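You operate a simulated robot arm through the tools that you are given. There is no shell and no other tool.

You are at the controls of a simulated robot arm. One attempt, no reset.

## Task
Pack the two books on the packing card, shut and latch the briefcase.
Fine: both latches shut; lower the lid with fingers clear of the rim; the third book stays on the desk.

Only the result counts: the job must be done as asked and must still hold three seconds after the hand-in. Knocking over, shifting, dropping, spilling or breaking anything else fails it. A push-on lid holds only when it is set on centred and level and pressed home; a screw cap is set on level and turned clockwise until tight.

## Robot
A 7-joint arm with a four-finger gripper, fixed in place. Base frame: the origin is at the foot of the arm, x ahead of it, y to its left, z up. Lengths are in m, angles in degrees, forces in N, time in s.
Its first joint turns from -69.0 to 172.0 degrees. Payload 3.67 kg.
The TCP is the grasp point between the finger pads, 0.028 m short of the fingertips. In the tool frame z runs along the fingers and y along their closing line. Largest opening 0.112 m; the body of the gripper starts 0.073 m behind the TCP.
Orientation is told as [roll, pitch, yaw] about the base's x, y, z axes, in that order, counted from this pose: with the fingers straight down and closing along the base's y, the tool's x points along the base's -x, its y along +y and its z along -z.

## Interface
- The arm moves only by the tool servo_tool. Its argument "series" is a list that holds one entry, the list of rows, each a list of 7 numbers: the shift along the tool's x, y, z in units of 20 mm (1.0 is 20 mm), then the turn, a rotation vector about the tool's x, y, z in units of 6 degrees (1.0 is 6 degrees), then the opening in per cent of the stroke, from 0 (shut) to 100 (fully open). In form: [[[tx, ty, tz, wx, wy, wz, hand], ...]]. A call has 1 to 20 rows; each row shifts and turns the commanded pose from where the row before left it, along the tool's axes as they then stand. A call with a number of a shift or a turn outside -1 to 1 is refused whole. A row lasts 0.2 s, in which the tool goes at most 0.05 m and 8.6 degrees; a call with a longer step from one row to the next is refused whole, and so is a gripper value outside its range. A pose out of reach is approached as far as the arm can. The call stops where the force on the tool passes 40 N (or 10 N more than at its start, if that is more) or the arm is blocked; 0.2 s more then pass. Each finger halts on what it meets, pressing with about 36 N; the grip force reading is that of the motor and also rises with nothing between the fingers. The clock runs only during rows and for 0.2 s after the last one: add rows that do not move to give the fingers time. It gives the time, the measured TCP pose, the force on the tool (base axes), the opening and the grip force at its end, in the units of the frame above (readings bear some noise), with the torque about the TCP (base axes, N m) and any sound that the robot's microphone picked up, and new pictures: "views" is both (left out), scene, wrist or none.
- Cameras (640 x 400 px; columns grow to the right, rows downward): "scene" is fixed at [0.2209, 0.5009, 1.5046]; the picture's right is [-0.78, -0.62, 0.00], its down [-0.28, 0.36, -0.89] and it looks along [0.55, -0.70, -0.46] (base axes); focal length 335 px, centre (320, 200). "wrist" rides on the gripper at [0.06, -0.018, -0.104] in the tool frame; the picture's right is [0.29, 0.96, 0.00], its down [-0.80, 0.24, -0.55] and it looks along [-0.53, 0.16, 0.83] (tool axes); focal length 234 px, centre (320, 200). There is no depth. A picture from a camera that has moved, and an enlarged one, comes with that camera's place and axes in the base frame and with its lens.
- lift_body(by): slides the trunk up (or, below 0, down) by that many m; the arm rides with it, the base frame stays. It gives what a move gives, with no picture.
- zoom(camera, box): a new picture of the part [left, top, right, bottom] of that camera's present view, enlarged. No time passes.
- close_job(): hands the job in; it is judged then, once.

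Places have to be worked out from the pictures, the camera data and where the tool is seen. Open the gripper and draw the arm clear of the work before you hand the job in, unless the task says otherwise.

The tools are called after "Emit:" as name(argument=value, ...) on one line, values as JSON. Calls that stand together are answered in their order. servo_tool: Moves the arm, as the interface text tells. Its arguments: {"type":"object","properties":{"series":{"type":"array","items":{"type":"array","items":{"type":"array","items":{"type":"number"}}}},"views":{"type":"string","enum":["both","scene","wrist","none"]}},"required":["series"]} The other tools are called the same way: lift_body (by) slides the trunk up or down; zoom (camera, box) takes an enlarged picture of a part of a camera's view; close_job () hands the job in.

At the start:

```text
time_s: 0.0
eef_pos: [0.5152, -0.1581, 1.2875]
ee_rot: [-0.1, 0.0, 0.0]
contact_force: [-0.4, 0.3, -0.1]
moment: [-0.01, 0.02, -0.01]
grip_width: 0.1118
gripper_force: 0.0
trunk travel left (down, up): [-0.725, 0.115]
```

scene: 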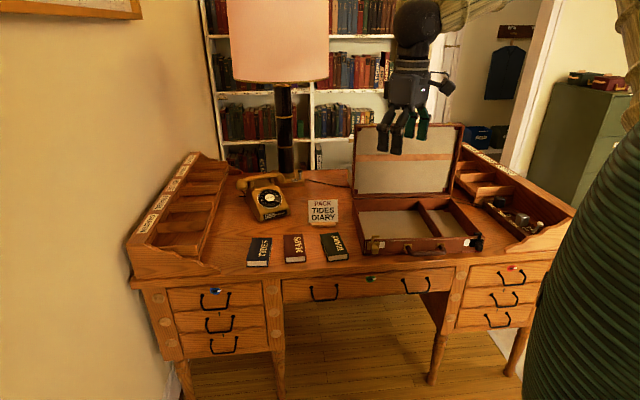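
wrist: 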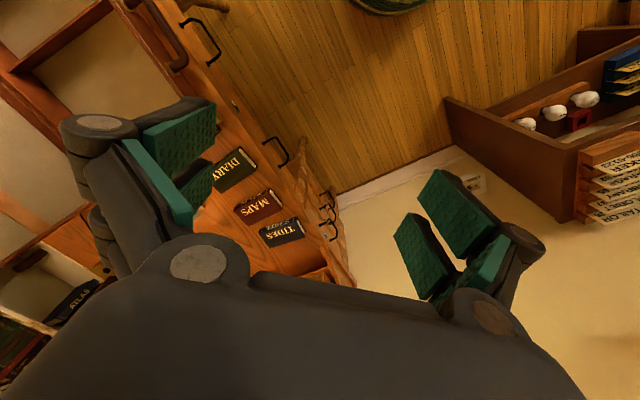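

The card reads "PACK TIDES DIARY". The books on the desk are TIDES, MAPS and DIARY, and the briefcase is open behind them. I'll zoom in to get details before moving.

Emit:
zoom(camera="scene", box=[340, 110, 500, 270])

Emit:
zoom(camera="scene", box=[230, 170, 390, 280])

Emit:
zoom(camera="wrist", box=[180, 120, 380, 280])

```text
2.50 times, centred on (420, 190) of scene
camera zoom: at [0.2209, 0.5009, 1.5046], right [-0.78, -0.62, 0.0], down [-0.28, 0.36, -0.89], along [0.55, -0.7, -0.46], focal length 838 px, centre (70, 225)
```

zoom: 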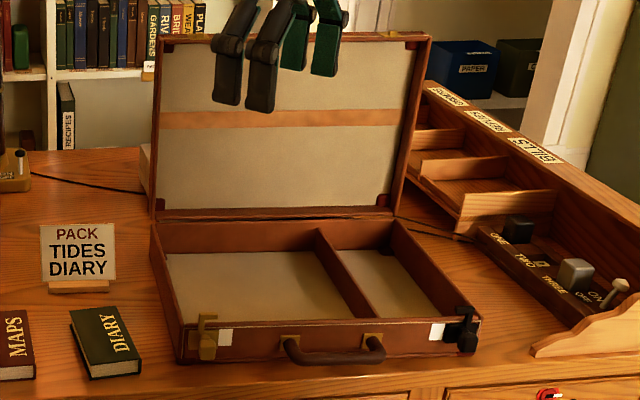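

```text
3.64 times, centred on (310, 225) of scene
camera zoom: at [0.2209, 0.5009, 1.5046], right [-0.78, -0.62, 0.0], down [-0.28, 0.36, -0.89], along [0.55, -0.7, -0.46], focal length 1219 px, centre (356, 109)
```

zoom: 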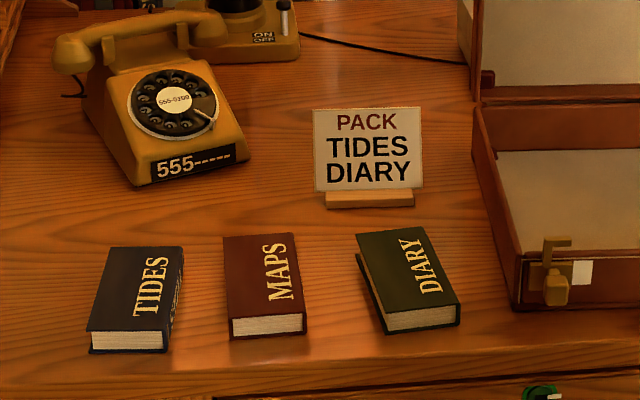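

```text
2.50 times, centred on (280, 200) of wrist
camera zoom: at [0.4537, -0.1736, 1.3928], right [-0.29, 0.96, 0.0], down [0.8, 0.24, 0.55], along [0.53, 0.16, -0.83], focal length 585 px, centre (420, 200)
```

zoom: 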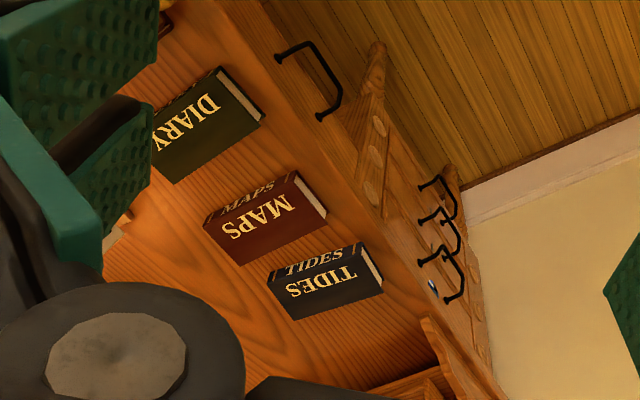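

The books' tops appear to sit at z≈0.80. The desk and case look rotated about 45° in the base frame, with the case front centre near (0.55,-0.53). I'll move the hand toward the case and yaw it by about -46° to look into the case with the wrist camera.

Emit:
servo_tool(series=[[[0.5, -1, 0.1, 0, 0, 0, 100], [0.5, -1, 0.1, 0, 0, 0, 100], [0.5, -1, 0.1, 0, 0, 0, 100], [0.5, -1, 0.1, 0, 0, 0, 100], [0.5, -1, 0.1, 0, 0, 0, 100], [0.5, -1, 0.1, 0, 0, 0, 100], [0.5, -1, 0.1, 0, 0, 0, 100], [0.5, -1, 0.1, 0, 0, 0, 100], [0.5, -1, 0.1, 0, 0, 0, 100], [0, 0, 0, 0, 0, 0.96, 100], [0, 0, 0, 0, 0, 0.96, 100], [0, 0, 0, 0, 0, 0.96, 100], [0, 0, 0, 0, 0, 0.96, 100], [0, 0, 0, 0, 0, 0.96, 100], [0, 0, 0, 0, 0, 0.96, 100], [0, 0, 0, 0, 0, 0.96, 100], [0, 0, 0, 0, 0, 0.96, 100]]])

```text
time_s: 3.6
eef_pos: [0.4246, -0.3367, 1.2708]
ee_rot: [0.0, 0.0, -46.1]
contact_force: [-0.3, -0.1, -0.4]
moment: [0.0, -0.02, 0.0]
grip_width: 0.1124
gripper_force: 0.0
trunk travel left (down, up): [-0.725, 0.115]
camera wrist: at [0.3691, -0.3053, 1.3747], right [0.49, 0.87, 0.0], down [0.73, -0.41, 0.55], along [0.48, -0.27, -0.83], focal length 234 px, centre (320, 200)
```

scene: 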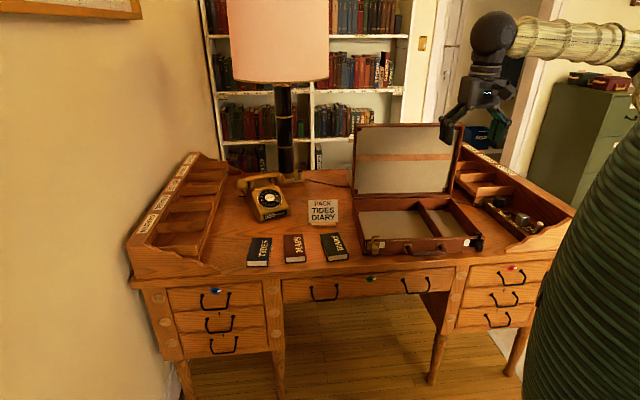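
wrist: 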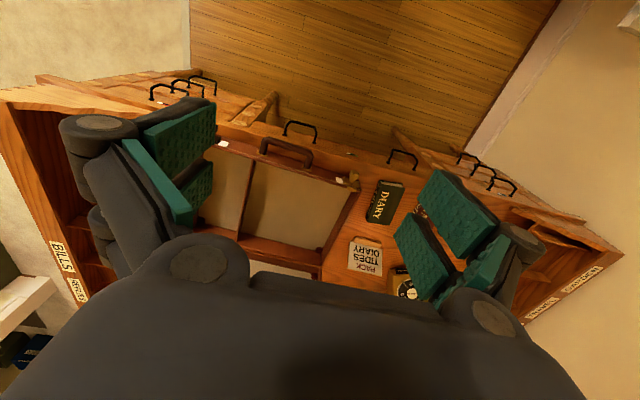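

The case is now visible from above in the wrist view. I'll zoom on the case interior, the latches and the books.

Emit:
zoom(camera="wrist", box=[190, 120, 430, 270])

Emit:
zoom(camera="scene", box=[360, 220, 400, 260])

Emit:
zoom(camera="scene", box=[450, 220, 490, 260])

```text
2.67 times, centred on (310, 195) of wrist
camera zoom: at [0.3691, -0.3053, 1.3747], right [0.49, 0.87, 0.0], down [0.73, -0.41, 0.55], along [0.48, -0.27, -0.83], focal length 624 px, centre (347, 213)
```

zoom: 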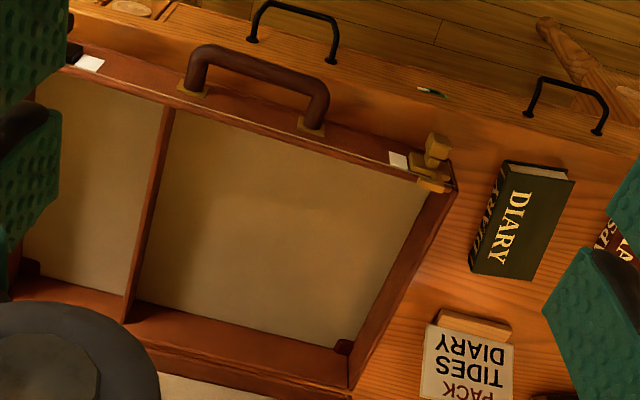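

```text
10.00 times, centred on (380, 240) of scene
camera zoom: at [0.2209, 0.5009, 1.5046], right [-0.78, -0.62, 0.0], down [-0.28, 0.36, -0.89], along [0.55, -0.7, -0.46], focal length 3353 px, centre (-280, -200)
```

zoom: 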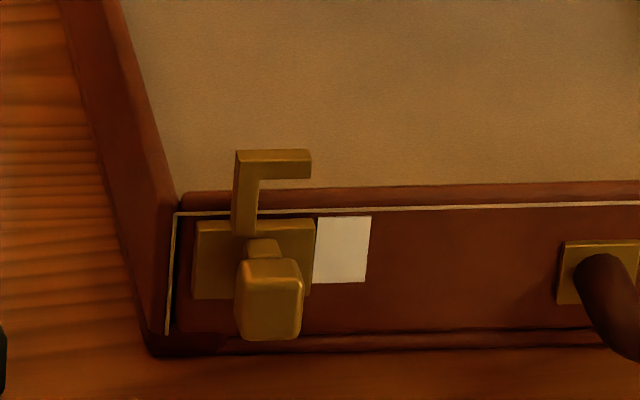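

```text
10.00 times, centred on (470, 240) of scene
camera zoom: at [0.2209, 0.5009, 1.5046], right [-0.78, -0.62, 0.0], down [-0.28, 0.36, -0.89], along [0.55, -0.7, -0.46], focal length 3353 px, centre (-1180, -200)
```

zoom: 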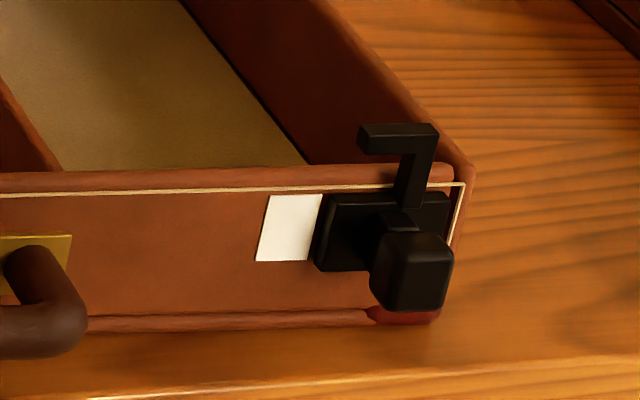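

The latches look like front plates with a protruding knob and an inward-pointing hook, each with a white patch on the inner side. I'll look at the lid edge for strikes and at the white patches.

Emit:
zoom(camera="scene", box=[345, 115, 385, 145])

Emit:
zoom(camera="scene", box=[430, 110, 470, 140])

Emit:
zoom(camera="scene", box=[345, 110, 475, 200])

Emit:
zoom(camera="wrist", box=[330, 165, 370, 195])

Emit:
zoom(camera="wrist", box=[205, 130, 245, 160])

```text
13.33 times, centred on (365, 130) of scene
camera zoom: at [0.2209, 0.5009, 1.5046], right [-0.78, -0.62, 0.0], down [-0.28, 0.36, -0.89], along [0.55, -0.7, -0.46], focal length 4470 px, centre (-280, 1133)
```

zoom: 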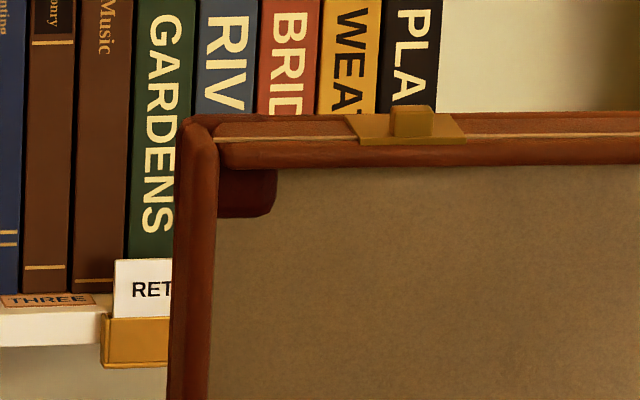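

```text
13.33 times, centred on (450, 125) of scene
camera zoom: at [0.2209, 0.5009, 1.5046], right [-0.78, -0.62, 0.0], down [-0.28, 0.36, -0.89], along [0.55, -0.7, -0.46], focal length 4470 px, centre (-1413, 1200)
```

zoom: 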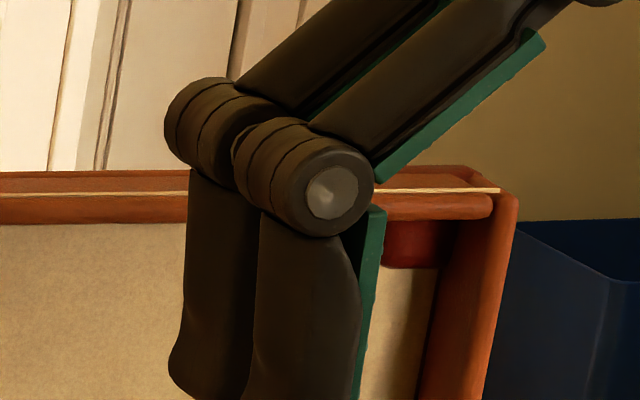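

```text
4.44 times, centred on (410, 155) of scene
camera zoom: at [0.2209, 0.5009, 1.5046], right [-0.78, -0.62, 0.0], down [-0.28, 0.36, -0.89], along [0.55, -0.7, -0.46], focal length 1490 px, centre (-80, 400)
```

zoom: 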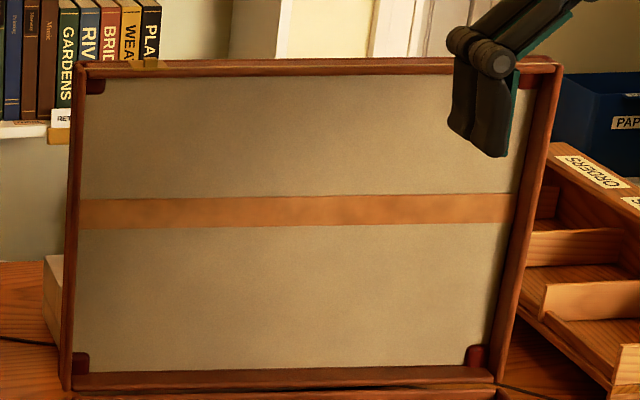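

```text
13.33 times, centred on (350, 180) of wrist
camera zoom: at [0.3691, -0.3053, 1.3747], right [0.49, 0.87, 0.0], down [0.73, -0.41, 0.55], along [0.48, -0.27, -0.83], focal length 3122 px, centre (-80, 467)
```

zoom: 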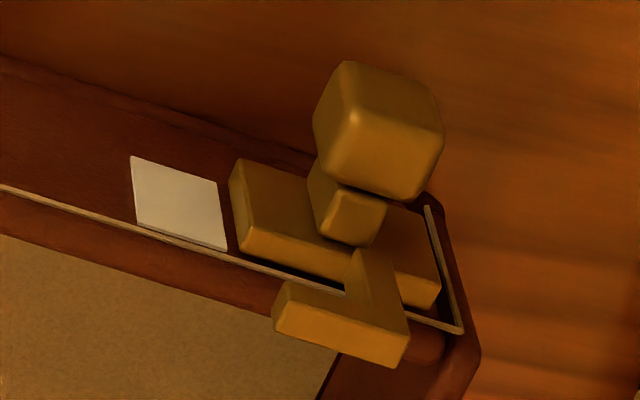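

```text
13.33 times, centred on (225, 145) of wrist
camera zoom: at [0.3691, -0.3053, 1.3747], right [0.49, 0.87, 0.0], down [0.73, -0.41, 0.55], along [0.48, -0.27, -0.83], focal length 3122 px, centre (1587, 933)
```

zoom: 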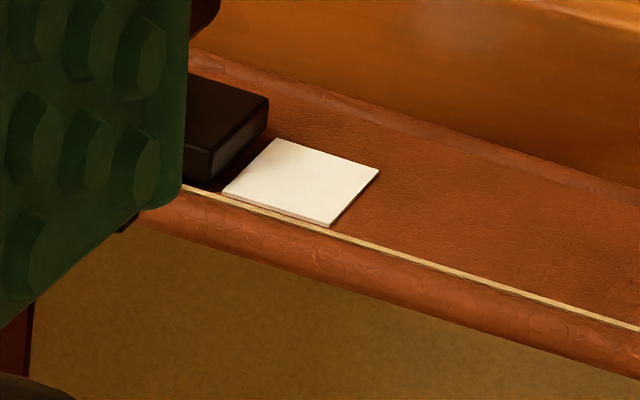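

The latches are slide-type: each slides inward over the white patch so its hook passes over a strike on the lid. Triangulating the case rim puts its front-left corner at about (0.706,-0.369,0.837). Next I'll localise the books precisely.

Emit:
zoom(camera="wrist", box=[360, 170, 416, 230])

Emit:
zoom(camera="scene", box=[310, 225, 358, 265])

Emit:
zoom(camera="scene", box=[240, 228, 310, 272])

```text
6.67 times, centred on (388, 200) of wrist
camera zoom: at [0.3691, -0.3053, 1.3747], right [0.49, 0.87, 0.0], down [0.73, -0.41, 0.55], along [0.48, -0.27, -0.83], focal length 1561 px, centre (-133, 200)
```

zoom: 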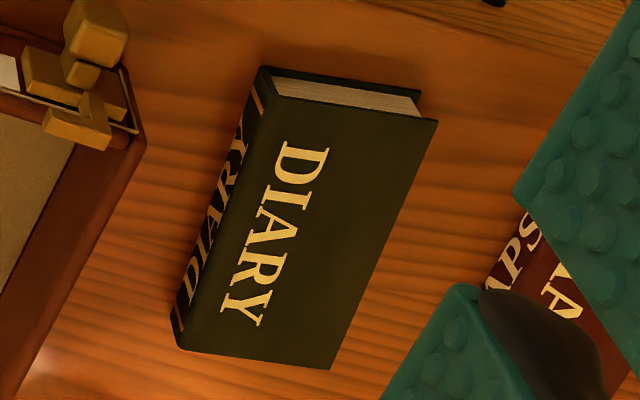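

```text
10.00 times, centred on (334, 245) of scene
camera zoom: at [0.2209, 0.5009, 1.5046], right [-0.78, -0.62, 0.0], down [-0.28, 0.36, -0.89], along [0.55, -0.7, -0.46], focal length 3353 px, centre (180, -250)
```

zoom: 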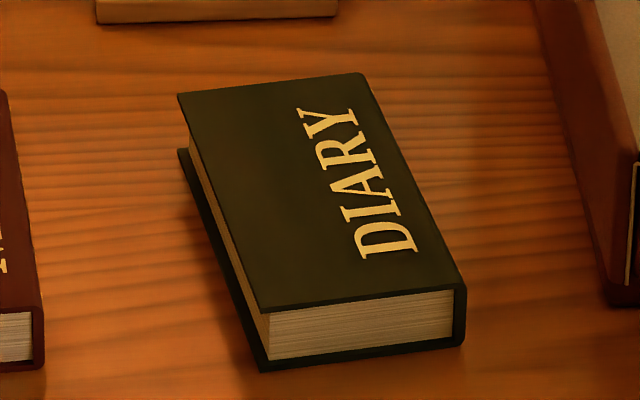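

```text
9.09 times, centred on (275, 250) of scene
camera zoom: at [0.2209, 0.5009, 1.5046], right [-0.78, -0.62, 0.0], down [-0.28, 0.36, -0.89], along [0.55, -0.7, -0.46], focal length 3048 px, centre (729, -254)
```

zoom: 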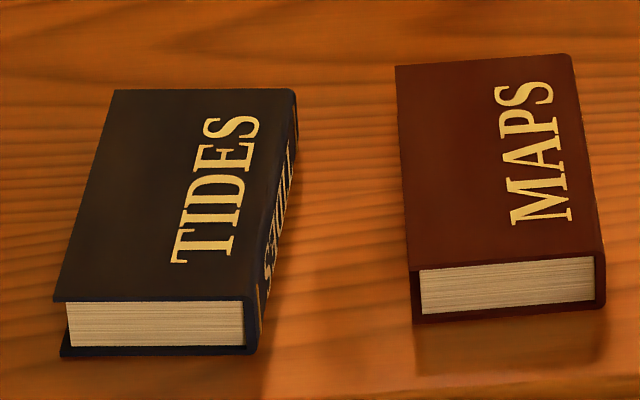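

Both views agree. DIARY is centred at about (0.818,-0.332), top z 0.798, 0.072 wide along the 50° direction. TIDES is centred at about (1.006,-0.141), and the desk top is at z≈0.771. I'll lower the trunk so the hand works near the desk with a comfortable arm posture.

Emit:
lift_body(by=-0.25)

```text
time_s: 6.2
eef_pos: [0.4247, -0.3372, 1.0206]
ee_rot: [0.0, -0.1, -46.0]
contact_force: [0.0, 0.4, 0.0]
moment: [0.01, 0.0, -0.03]
grip_width: 0.1119
gripper_force: 0.1
trunk travel left (down, up): [-0.475, 0.365]
```

Next I'll yaw to -39.8° to match DIARY, then move horizontally above it at z≈1.02.

Emit:
servo_tool(series=[[[0, 0, 0, 0, 0, -0.525, 100], [0, 0, 0, 0, 0, -0.525, 100], [-0.933, 0.798, 0, 0, 0, 0, 100], [-0.933, 0.798, 0, 0, 0, 0, 100], [-0.933, 0.798, 0, 0, 0, 0, 100], [-0.933, 0.798, 0, 0, 0, 0, 100], [-0.933, 0.798, 0, 0, 0, 0, 100], [-0.933, 0.798, 0, 0, 0, 0, 100], [-0.933, 0.798, 0, 0, 0, 0, 100], [-0.933, 0.798, 0, 0, 0, 0, 100], [-0.933, 0.798, 0, 0, 0, 0, 100], [-0.933, 0.798, 0, 0, 0, 0, 100], [-0.933, 0.798, 0, 0, 0, 0, 100], [-0.933, 0.798, 0, 0, 0, 0, 100], [-0.933, 0.798, 0, 0, 0, 0, 100], [-0.933, 0.798, 0, 0, 0, 0, 100], [-0.933, 0.798, 0, 0, 0, 0, 100], [-0.933, 0.798, 0, 0, 0, 0, 100], [0, 0, 0, 0, 0, 0, 100]]])

```text
time_s: 10.2
eef_pos: [0.8176, -0.331, 1.0201]
ee_rot: [0.1, 0.0, -39.7]
contact_force: [0.2, 0.8, -0.4]
moment: [0.02, -0.02, 0.0]
grip_width: 0.1121
gripper_force: 0.1
trunk travel left (down, up): [-0.475, 0.365]
camera wrist: at [0.7595, -0.3057, 1.1259], right [0.39, 0.92, 0.0], down [0.77, -0.33, 0.55], along [0.51, -0.22, -0.83], focal length 234 px, centre (320, 200)
```

scene: 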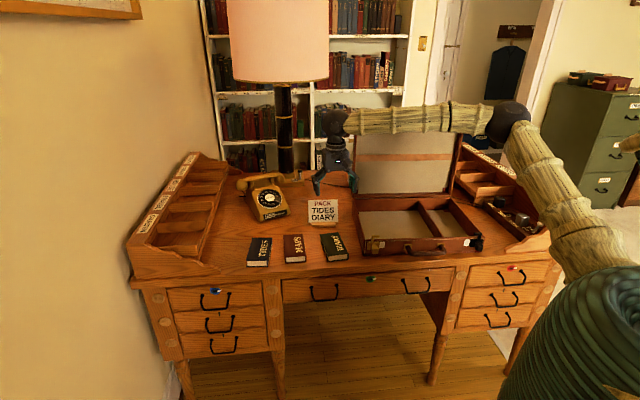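
wrist: 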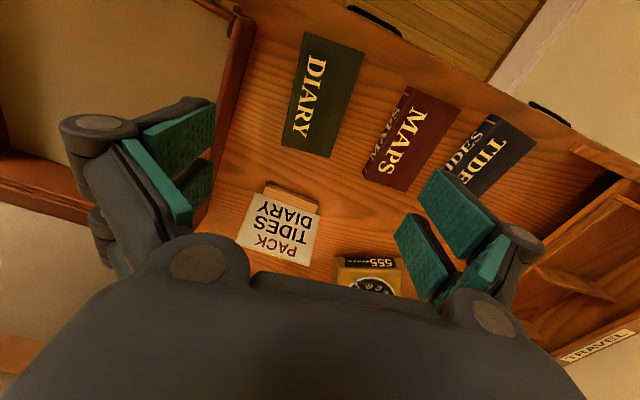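

The hand is centred over DIARY. I'll descend to just above the book, with fingertips at about 0.815, and check alignment.

Emit:
servo_tool(series=[[[0, 0, 1, 0, 0, 0, 100], [0, 0, 1, 0, 0, 0, 100], [0, 0, 1, 0, 0, 0, 100], [0, 0, 1, 0, 0, 0, 100], [0, 0, 1, 0, 0, 0, 100], [0, 0, 1, 0, 0, 0, 100], [0, 0, 1, 0, 0, 0, 100], [0, 0, 1, 0, 0, 0, 100], [0, 0, 0.9, 0, 0, 0, 100], [0, 0, 0, 0, 0, 0, 100]]])

Emit:
zoom(camera="scene", box=[290, 170, 402, 270])

```text
time_s: 12.4
eef_pos: [0.819, -0.3305, 0.8413]
ee_rot: [-0.1, 0.1, -39.7]
contact_force: [0.0, 0.0, -0.6]
moment: [-0.02, -0.02, 0.02]
grip_width: 0.1123
gripper_force: 0.2
trunk travel left (down, up): [-0.475, 0.365]
camera wrist: at [0.76, -0.3052, 0.9459], right [0.39, 0.92, 0.0], down [0.77, -0.33, 0.55], along [0.51, -0.22, -0.83], focal length 234 px, centre (320, 200)
```

scene: 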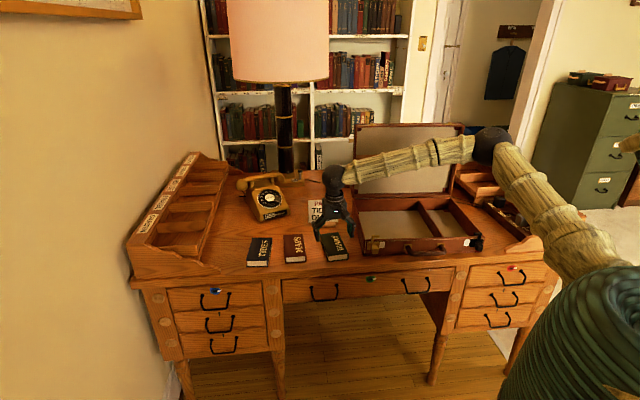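
wrist: 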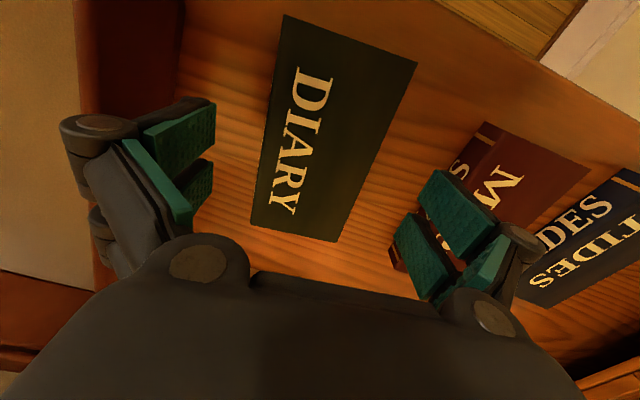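

```text
4.00 times, centred on (346, 220) of scene
camera zoom: at [0.2209, 0.5009, 1.5046], right [-0.78, -0.62, 0.0], down [-0.28, 0.36, -0.89], along [0.55, -0.7, -0.46], focal length 1341 px, centre (216, 120)
```

zoom: 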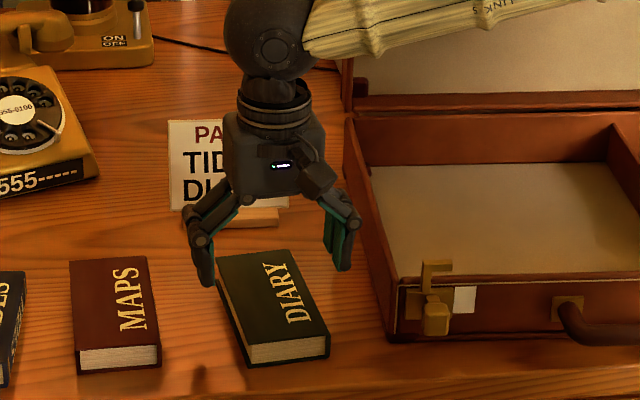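

The predicted and observed book centres agree within about 1 px. I'll descend to TCP z≈0.803, with fingertips about 4 mm above the desk, and close on DIARY.

Emit:
servo_tool(series=[[[0, 0, 0.8, 0, 0, 0, 100], [0, 0, 0.6, 0, 0, 0, 100], [0, 0, 0.45, 0, 0, 0, 100], [0, 0, 0, 0, 0, 0, 100], [0, 0, 0, 0, 0, 0, 0], [0, 0, 0, 0, 0, 0, 0], [0, 0, 0, 0, 0, 0, 0], [0, 0, 0, 0, 0, 0, 0]]])

```text
time_s: 14.2
eef_pos: [0.819, -0.3322, 0.8051]
ee_rot: [0.1, 0.1, -39.8]
contact_force: [0.7, -0.6, 2.7]
moment: [-0.14, -0.03, 0.08]
grip_width: 0.0749
gripper_force: 35.5
trunk travel left (down, up): [-0.475, 0.365]
camera wrist: at [0.7606, -0.3062, 0.9099], right [0.39, 0.92, 0.0], down [0.77, -0.33, 0.55], along [0.51, -0.22, -0.83], focal length 234 px, centre (320, 200)
```

scene: 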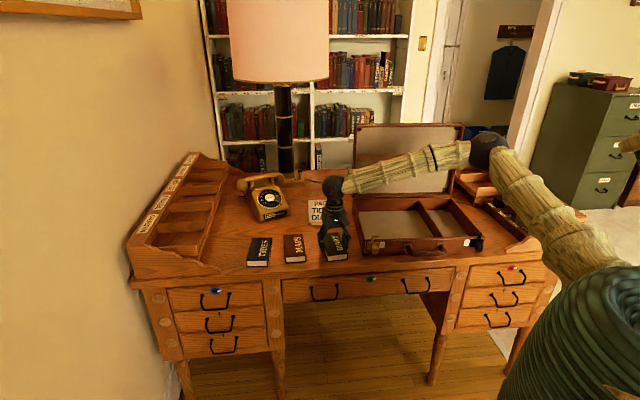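
wrist: 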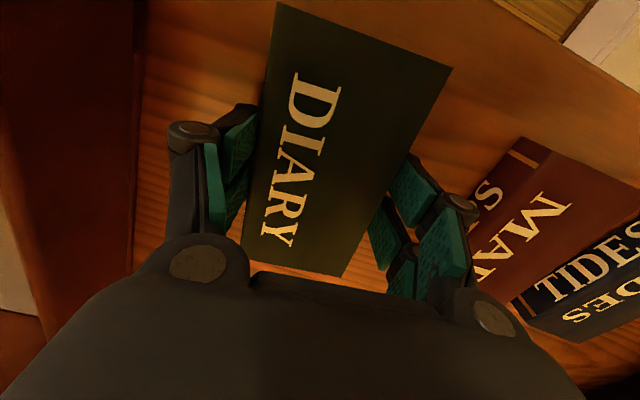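

DIARY is gripped (width 0.075, force 35.5 N). I'll lift it straight up about 0.14 m.

Emit:
servo_tool(series=[[[0, 0, -0.5, 0, 0, 0, 0], [0, 0, -1, 0, 0, 0, 0], [0, 0, -1, 0, 0, 0, 0], [0, 0, -1, 0, 0, 0, 0], [0, 0, -1, 0, 0, 0, 0], [0, 0, -1, 0, 0, 0, 0], [0, 0, -1, 0, 0, 0, 0], [0, 0, -0.5, 0, 0, 0, 0], [0, 0, 0, 0, 0, 0, 0]]])

Emit:
zoom(camera="scene", box=[290, 160, 402, 270])

```text
time_s: 16.2
eef_pos: [0.8195, -0.333, 0.9457]
ee_rot: [0.0, 0.1, -39.6]
contact_force: [-0.9, 0.3, -1.8]
moment: [0.01, 0.0, 0.0]
grip_width: 0.0746
gripper_force: 36.0
trunk travel left (down, up): [-0.475, 0.365]
camera wrist: at [0.7601, -0.3067, 1.0504], right [0.39, 0.92, 0.0], down [0.77, -0.33, 0.55], along [0.51, -0.22, -0.83], focal length 234 px, centre (320, 200)
```

scene: 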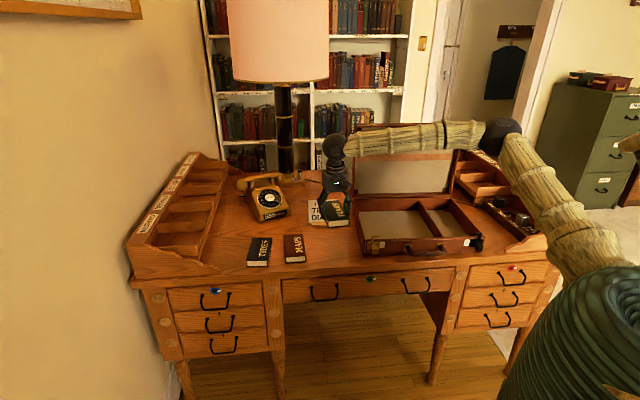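
wrist: 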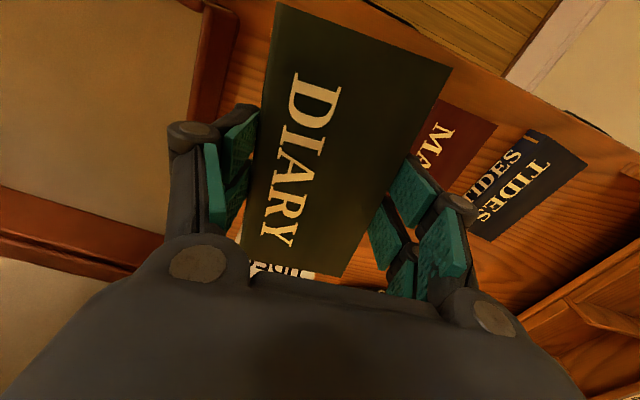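

```text
3.64 times, centred on (346, 215) of scene
camera zoom: at [0.2209, 0.5009, 1.5046], right [-0.78, -0.62, 0.0], down [-0.28, 0.36, -0.89], along [0.55, -0.7, -0.46], focal length 1219 px, centre (226, 146)
```

zoom: 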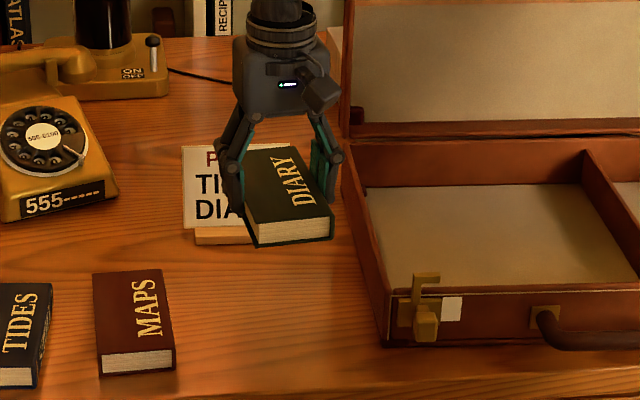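

DIARY is held level. I'll yaw to -49.4° to line up with the case, then carry it over the left compartment to about (0.728,-0.535).

Emit:
servo_tool(series=[[[0, 0, 0, 0, 0, 0.82, 0], [0, 0, 0, 0, 0, 0.82, 0], [-0.426, -0.913, 0, 0, 0, 0, 0], [-0.426, -0.913, 0, 0, 0, 0, 0], [-0.426, -0.913, 0, 0, 0, 0, 0], [-0.426, -0.913, 0, 0, 0, 0, 0], [-0.426, -0.913, 0, 0, 0, 0, 0], [-0.426, -0.913, 0, 0, 0, 0, 0], [-0.426, -0.913, 0, 0, 0, 0, 0], [-0.426, -0.913, 0, 0, 0, 0, 0], [-0.426, -0.913, 0, 0, 0, 0, 0], [-0.426, -0.913, 0, 0, 0, 0, 0], [-0.426, -0.913, 0, 0, 0, 0, 0], [0, 0, 0, 0, 0, 0, 0]]])

Emit:
zoom(camera="scene", box=[340, 110, 500, 260])

```text
time_s: 19.2
eef_pos: [0.7253, -0.533, 0.9467]
ee_rot: [0.1, 0.0, -49.6]
contact_force: [-0.8, 1.1, -2.3]
moment: [-0.04, -0.02, -0.02]
grip_width: 0.0747
gripper_force: 36.2
trunk travel left (down, up): [-0.475, 0.365]
camera wrist: at [0.6715, -0.4975, 1.0509], right [0.54, 0.84, 0.0], down [0.7, -0.45, 0.55], along [0.47, -0.3, -0.83], focal length 234 px, centre (320, 200)
```

scene: 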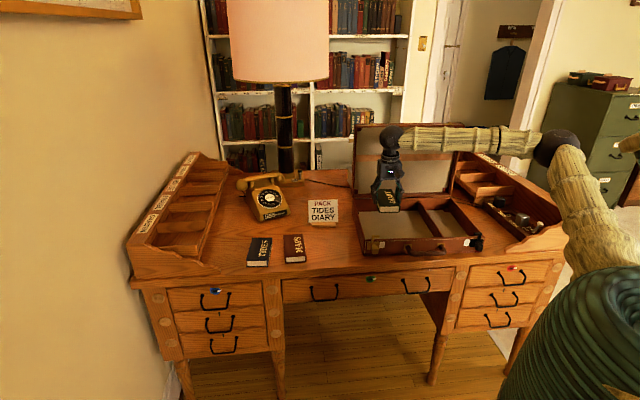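
wrist: 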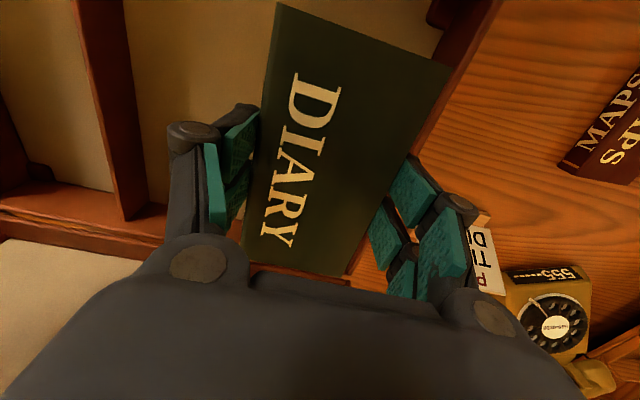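

```text
2.67 times, centred on (420, 185) of scene
camera zoom: at [0.2209, 0.5009, 1.5046], right [-0.78, -0.62, 0.0], down [-0.28, 0.36, -0.89], along [0.55, -0.7, -0.46], focal length 894 px, centre (53, 240)
```

zoom: 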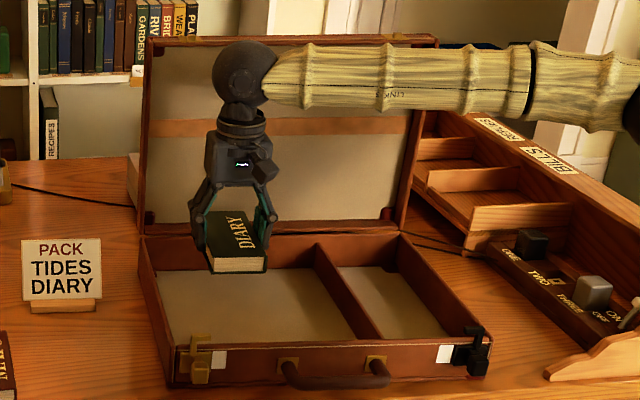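

DIARY is over the left compartment. I'll check its clearance to the left wall with a zoom before descending.

Emit:
zoom(camera="wrist", box=[330, 0, 530, 125])

Emit:
zoom(camera="scene", box=[350, 150, 450, 260])

```text
3.20 times, centred on (430, 62) of wrist
camera zoom: at [0.6715, -0.4975, 1.0509], right [0.54, 0.84, 0.0], down [0.7, -0.45, 0.55], along [0.47, -0.3, -0.83], focal length 749 px, centre (-32, 640)
```

zoom: 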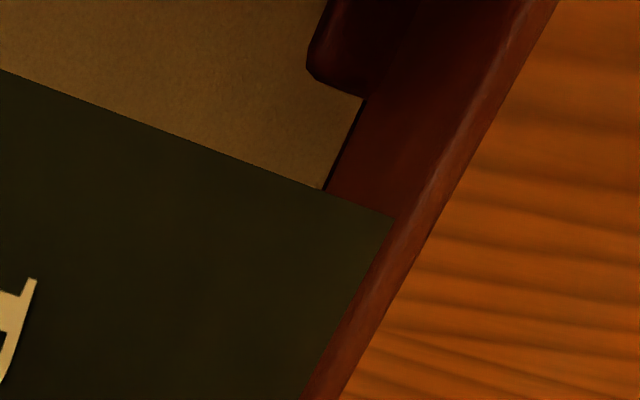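

```text
3.64 times, centred on (400, 205) of scene
camera zoom: at [0.2209, 0.5009, 1.5046], right [-0.78, -0.62, 0.0], down [-0.28, 0.36, -0.89], along [0.55, -0.7, -0.46], focal length 1219 px, centre (29, 182)
```

zoom: 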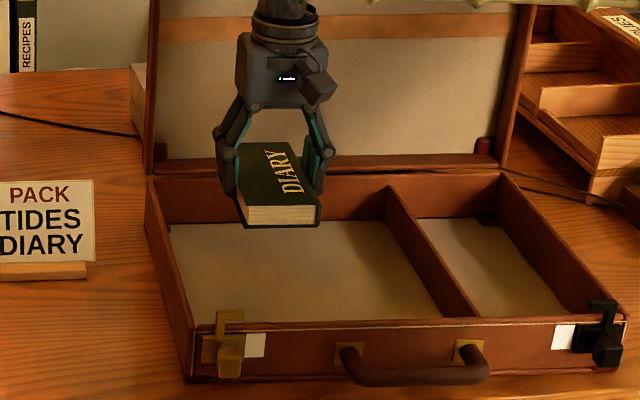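

The inner left wall is at L≈0.29, about 5 cm from the book. I'll descend into the compartment to TCP z≈0.825.

Emit:
servo_tool(series=[[[0, 0, 1, 0, 0, 0, 0], [0, 0, 1, 0, 0, 0, 0], [0, 0, 1, 0, 0, 0, 0], [0, 0, 1, 0, 0, 0, 0], [0, 0, 1, 0, 0, 0, 0], [0, 0, 0.5, 0, 0, 0, 0], [0, 0, 0.5, 0, 0, 0, 0], [0, 0, 0, 0, 0, 0, 0]]])

Emit:
zoom(camera="scene", box=[350, 150, 450, 260])

```text
time_s: 21.0
eef_pos: [0.7255, -0.5333, 0.8245]
ee_rot: [0.0, 0.1, -49.5]
contact_force: [0.2, 0.3, -1.2]
moment: [0.0, -0.02, 0.01]
grip_width: 0.0746
gripper_force: 35.8
trunk travel left (down, up): [-0.475, 0.365]
camera wrist: at [0.6719, -0.4984, 0.9294], right [0.54, 0.84, 0.0], down [0.7, -0.45, 0.55], along [0.47, -0.3, -0.83], focal length 234 px, centre (320, 200)
```

scene: 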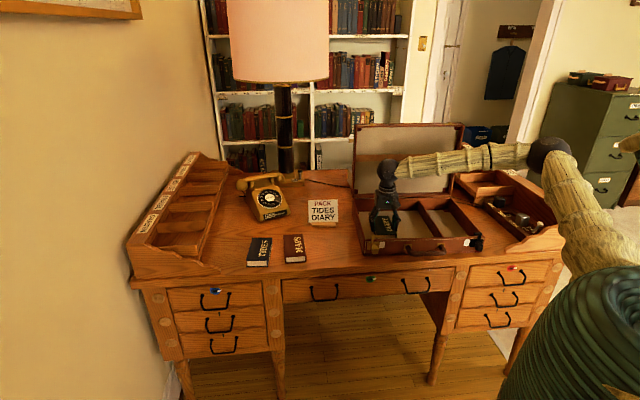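
wrist: 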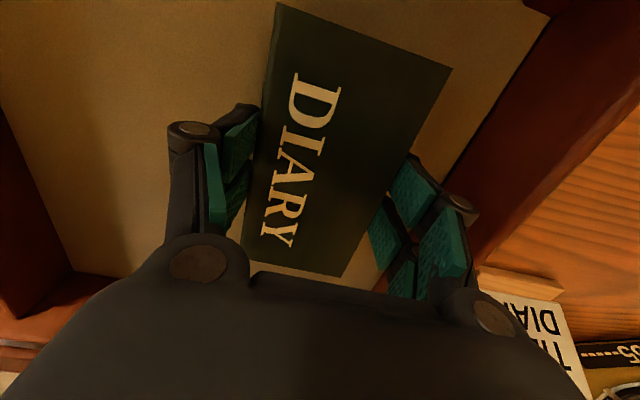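

```text
3.64 times, centred on (400, 205) of scene
camera zoom: at [0.2209, 0.5009, 1.5046], right [-0.78, -0.62, 0.0], down [-0.28, 0.36, -0.89], along [0.55, -0.7, -0.46], focal length 1219 px, centre (29, 182)
```

zoom: 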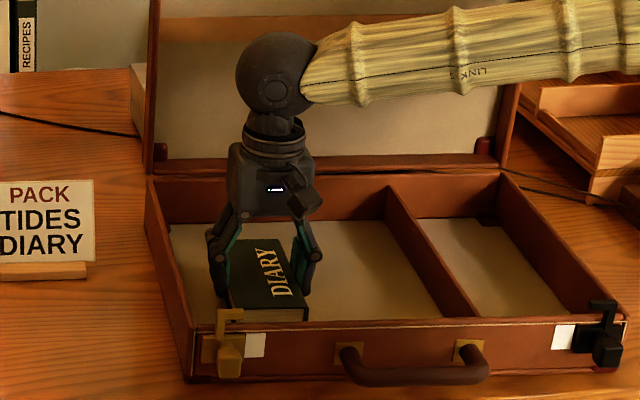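

No contact yet (force about -1 N). I'll lower slowly by 8 mm to feel for the floor.

Emit:
servo_tool(series=[[[0, 0, 0.1, 0, 0, 0, 0], [0, 0, 0.1, 0, 0, 0, 0], [0, 0, 0.1, 0, 0, 0, 0], [0, 0, 0.1, 0, 0, 0, 0], [0, 0, 0, 0, 0, 0, 0]]], views="none")

```text
time_s: 22.2
eef_pos: [0.7255, -0.5344, 0.8161]
ee_rot: [0.0, 0.1, -49.7]
contact_force: [-0.2, 0.1, -1.7]
moment: [0.02, -0.01, -0.01]
grip_width: 0.0749
gripper_force: 35.7
trunk travel left (down, up): [-0.475, 0.365]
```

Emit:
servo_tool(series=[[[0, 0, 0.1, 0, 0, 0, 0], [0, 0, 0.1, 0, 0, 0, 0], [0, 0, 0, 0, 0, 0, 0]]], views="wrist")

```text
time_s: 23.0
eef_pos: [0.7276, -0.5327, 0.8133]
ee_rot: [0.1, 0.0, -49.6]
contact_force: [0.4, -1.1, 4.2]
moment: [0.0, 0.27, 0.04]
grip_width: 0.0747
gripper_force: 36.8
trunk travel left (down, up): [-0.475, 0.365]
camera wrist: at [0.6725, -0.4981, 0.9179], right [0.54, 0.84, 0.0], down [0.7, -0.45, 0.55], along [0.47, -0.3, -0.83], focal length 234 px, centre (320, 200)
```

wrist: 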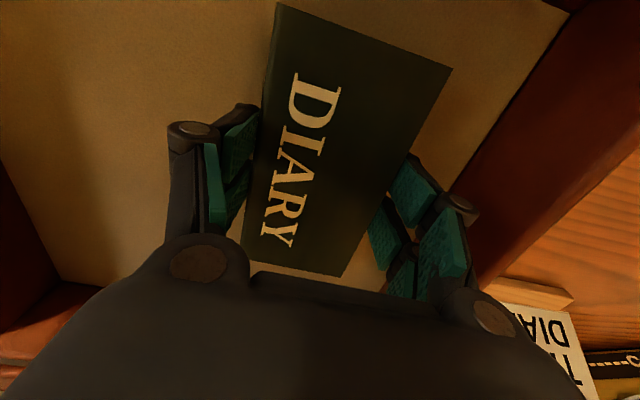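

The floor is felt (+4 N) at TCP z≈0.813. I'll open to about 0.096 m and lift straight up.

Emit:
servo_tool(series=[[[0, 0, 0, 0, 0, 0, 86], [0, 0, 0, 0, 0, 0, 86], [0, 0, 0, 0, 0, 0, 86], [0, 0, -0.3, 0, 0, 0, 86], [0, 0, -0.7, 0, 0, 0, 86], [0, 0, -1, 0, 0, 0, 86], [0, 0, -1, 0, 0, 0, 86], [0, 0, -1, 0, 0, 0, 86], [0, 0, -1, 0, 0, 0, 86], [0, 0, -1, 0, 0, 0, 86], [0, 0, -1, 0, 0, 0, 86], [0, 0, -1, 0, 0, 0, 86], [0, 0, 0, 0, 0, 0, 86]]])

Emit:
zoom(camera="scene", box=[340, 110, 500, 260])

```text
time_s: 25.8
eef_pos: [0.7255, -0.5328, 0.9735]
ee_rot: [-0.1, 0.1, -49.6]
contact_force: [-0.3, -0.3, 0.0]
moment: [0.01, -0.01, 0.0]
grip_width: 0.0962
gripper_force: 0.1
trunk travel left (down, up): [-0.475, 0.365]
camera wrist: at [0.6718, -0.4975, 1.0783], right [0.54, 0.84, 0.0], down [0.7, -0.45, 0.55], along [0.46, -0.3, -0.83], focal length 234 px, centre (320, 200)
```

scene: 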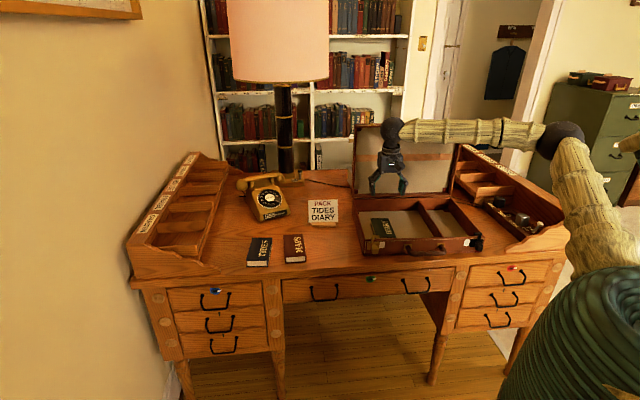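
wrist: 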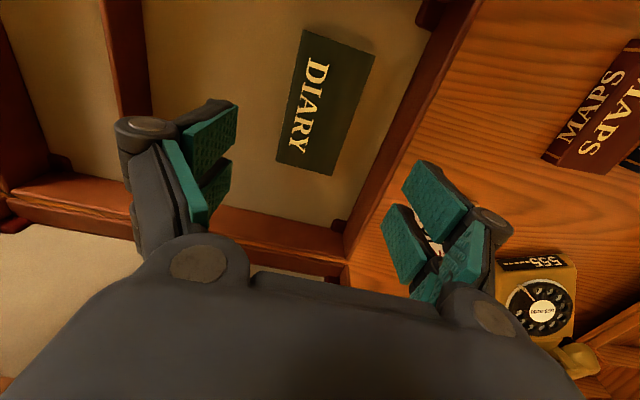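

```text
2.67 times, centred on (420, 185) of scene
camera zoom: at [0.2209, 0.5009, 1.5046], right [-0.78, -0.62, 0.0], down [-0.28, 0.36, -0.89], along [0.55, -0.7, -0.46], focal length 894 px, centre (53, 240)
```

zoom: 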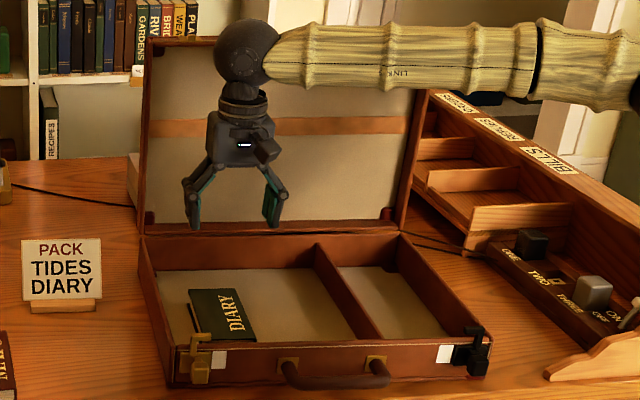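

DIARY is in the case. Next is TIDES at about (1.006,-0.141), which is near the reach limit, so I plan to grasp it near its front end with the tool tilted about 25°. First I'll move over toward it.

Emit:
servo_tool(series=[[[0.307, 0.98, 0, 0, 0, 0, 100], [0.307, 0.98, 0, 0, 0, 0, 100], [0.307, 0.98, 0, 0, 0, 0, 100], [0.307, 0.98, 0, 0, 0, 0, 100], [0.307, 0.98, 0, 0, 0, 0, 100], [0.307, 0.98, 0, 0, 0, 0, 100], [0.307, 0.98, 0, 0, 0, 0, 100], [0.307, 0.98, 0, 0, 0, 0, 100], [0.307, 0.98, 0, 0, 0, 0, 100], [0.307, 0.98, 0, 0, 0, 0, 100], [0.307, 0.98, 0, 0, 0, 0, 100], [0.307, 0.98, 0, 0, 0, 0, 100], [0.307, 0.98, 0, 0, 0, 0, 100], [0.307, 0.98, 0, 0, 0, 0, 100], [0.307, 0.98, 0, 0, 0, 0, 100], [0.307, 0.98, 0, 0, 0, 0, 100], [0.307, 0.98, 0, 0, 0, 0, 100], [0, 0, 0, 0, 0, 0, 100]]])

```text
time_s: 29.6
eef_pos: [0.9122, -0.2397, 0.9737]
ee_rot: [0.0, -0.1, -49.5]
contact_force: [0.4, -0.5, -0.6]
moment: [-0.03, -0.03, -0.04]
grip_width: 0.1118
gripper_force: 0.0
trunk travel left (down, up): [-0.475, 0.365]
camera wrist: at [0.8578, -0.204, 1.0777], right [0.54, 0.84, 0.0], down [0.7, -0.45, 0.55], along [0.47, -0.3, -0.83], focal length 234 px, centre (320, 200)
```

scene: 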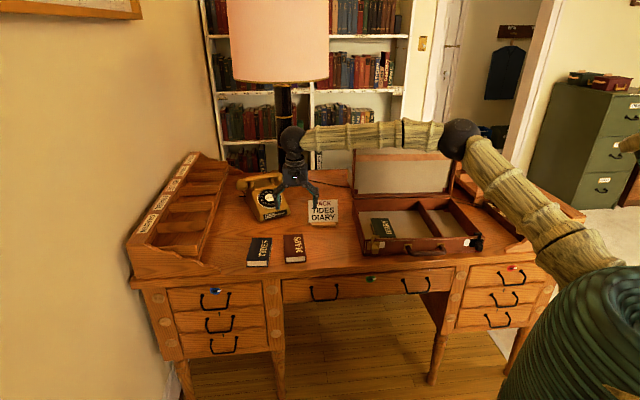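
wrist: 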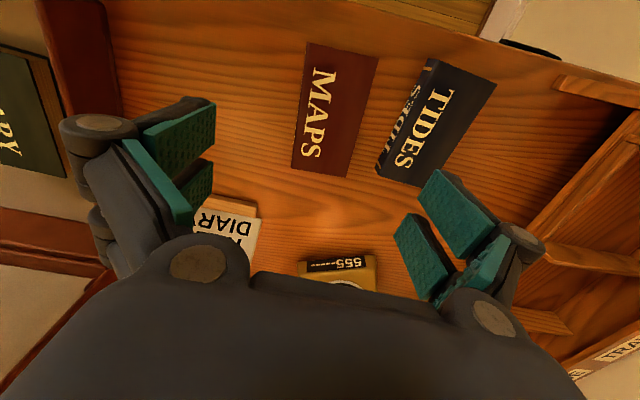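

I'll tilt the tool 25° (fingers leaning toward the desk back), then translate to above TIDES' front part.

Emit:
servo_tool(series=[[[0, 0, 0, 0, 0, 0.16, 100], [0, 0, 0, 0, -0.83, 0, 100], [0, 0, 0, 0, -0.83, 0, 100], [0, 0, 0, 0, -0.84, 0, 100], [0, 0, 0, 0, -0.83, 0, 100], [0, 0, 0, 0, -0.83, 0, 100], [0.286, 0.973, -0.133, 0, 0, 0, 100], [0.286, 0.973, -0.133, 0, 0, 0, 100], [0.286, 0.973, -0.133, 0, 0, 0, 100], [0.286, 0.973, -0.133, 0, 0, 0, 100], [0.286, 0.973, -0.133, 0, 0, 0, 100], [0.286, 0.973, -0.133, 0, 0, 0, 100], [0.286, 0.973, -0.133, 0, 0, 0, 100], [0, 0, 0, 0, 0, 0, 100]]])

Emit:
zoom(camera="scene", box=[220, 140, 340, 280])

```text
time_s: 32.6
eef_pos: [0.9886, -0.1174, 0.9736]
ee_rot: [0.1, -24.9, -50.6]
contact_force: [-0.4, -1.1, -0.7]
moment: [0.01, 0.03, -0.04]
grip_width: 0.112
gripper_force: 0.0
trunk travel left (down, up): [-0.475, 0.365]
camera wrist: at [0.9124, -0.0516, 1.0434], right [0.57, 0.81, -0.12], down [0.5, -0.23, 0.84], along [0.65, -0.54, -0.53], focal length 234 px, centre (320, 200)
```

scene: 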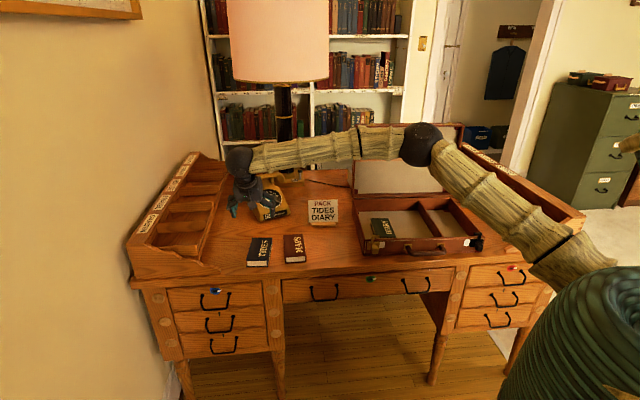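
wrist: 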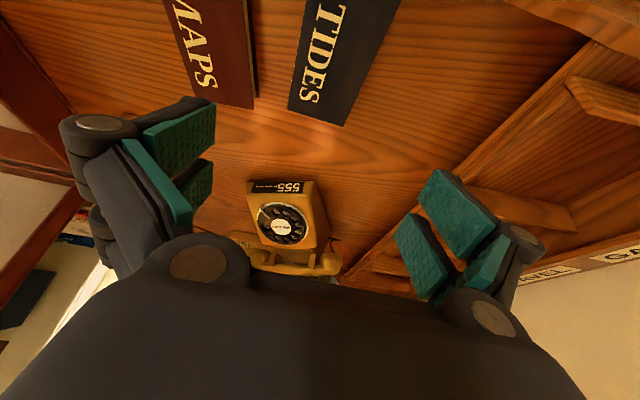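

```text
2.86 times, centred on (280, 210) of scene
camera zoom: at [0.2209, 0.5009, 1.5046], right [-0.78, -0.62, 0.0], down [-0.28, 0.36, -0.89], along [0.55, -0.7, -0.46], focal length 958 px, centre (434, 171)
```

zoom: 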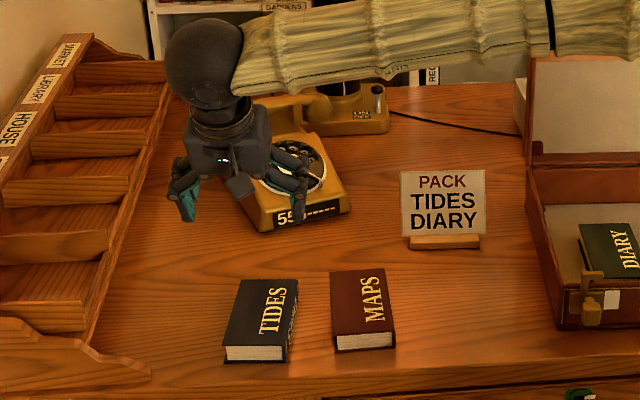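

The arm reaches this pose. I'll zoom on TIDES in the wrist view to refine its position.

Emit:
zoom(camera="wrist", box=[230, 0, 430, 135])

```text
2.96 times, centred on (330, 68) of wrist
camera zoom: at [0.9124, -0.0516, 1.0434], right [0.57, 0.81, -0.12], down [0.5, -0.23, 0.84], along [0.65, -0.54, -0.53], focal length 694 px, centre (290, 593)
```

zoom: 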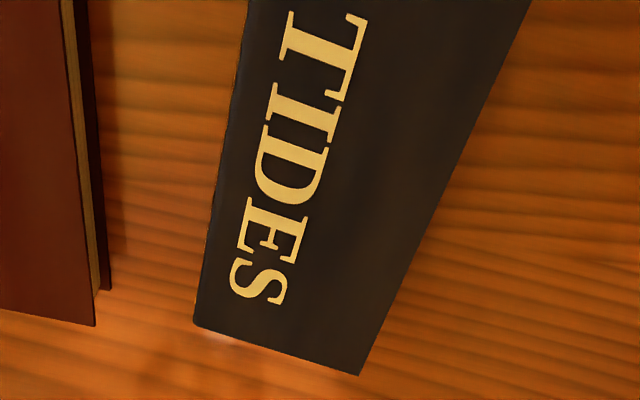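

TIDES is aligned with the TCP within about 1 mm (width centre matches, yaw matches). I'll descend vertically in two stages, then check.

Emit:
servo_tool(series=[[[0.421, 0, 0.907, 0, 0, 0, 100], [0.421, 0, 0.907, 0, 0, 0, 100], [0.421, 0, 0.907, 0, 0, 0, 100], [0.421, 0, 0.907, 0, 0, 0, 100], [0.421, 0, 0.907, 0, 0, 0, 100], [0.421, 0, 0.907, 0, 0, 0, 100], [0.421, 0, 0.907, 0, 0, 0, 100], [0, 0, 0, 0, 0, 0, 100]]])

Emit:
zoom(camera="scene", box=[220, 190, 320, 280])

```text
time_s: 34.4
eef_pos: [0.991, -0.1171, 0.8334]
ee_rot: [0.1, -24.9, -50.7]
contact_force: [-0.2, -0.2, -0.5]
moment: [-0.01, 0.0, -0.01]
grip_width: 0.1119
gripper_force: 0.1
trunk travel left (down, up): [-0.475, 0.365]
camera wrist: at [0.9129, -0.0515, 0.9029], right [0.57, 0.81, -0.12], down [0.5, -0.23, 0.84], along [0.65, -0.54, -0.53], focal length 234 px, centre (320, 200)
```

scene: 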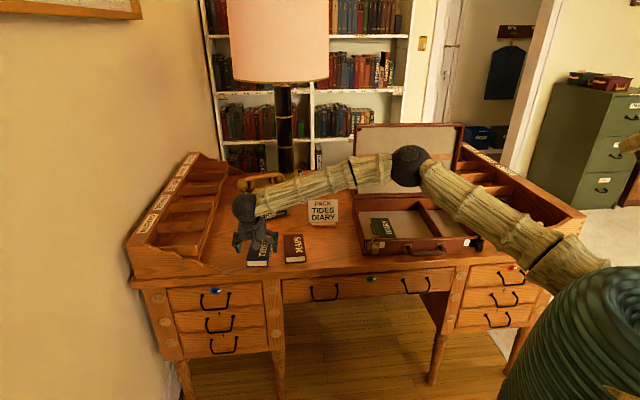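
wrist: 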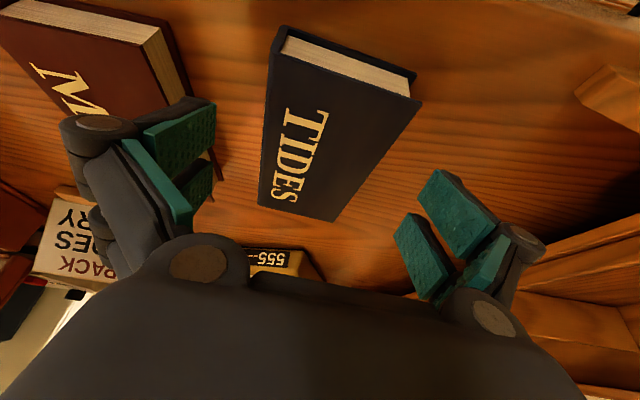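

```text
4.44 times, centred on (270, 235) of scene
camera zoom: at [0.2209, 0.5009, 1.5046], right [-0.78, -0.62, 0.0], down [-0.28, 0.36, -0.89], along [0.55, -0.7, -0.46], focal length 1490 px, centre (542, 44)
```

zoom: 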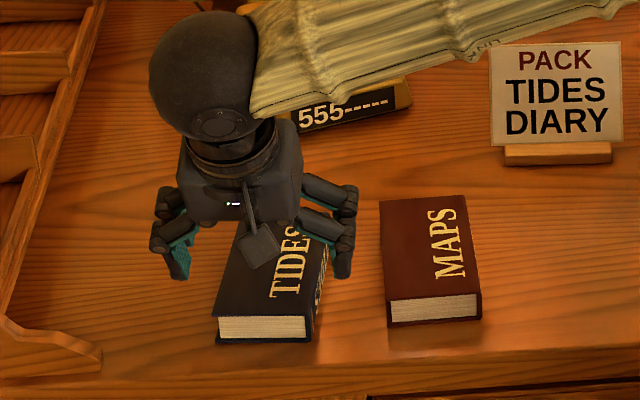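

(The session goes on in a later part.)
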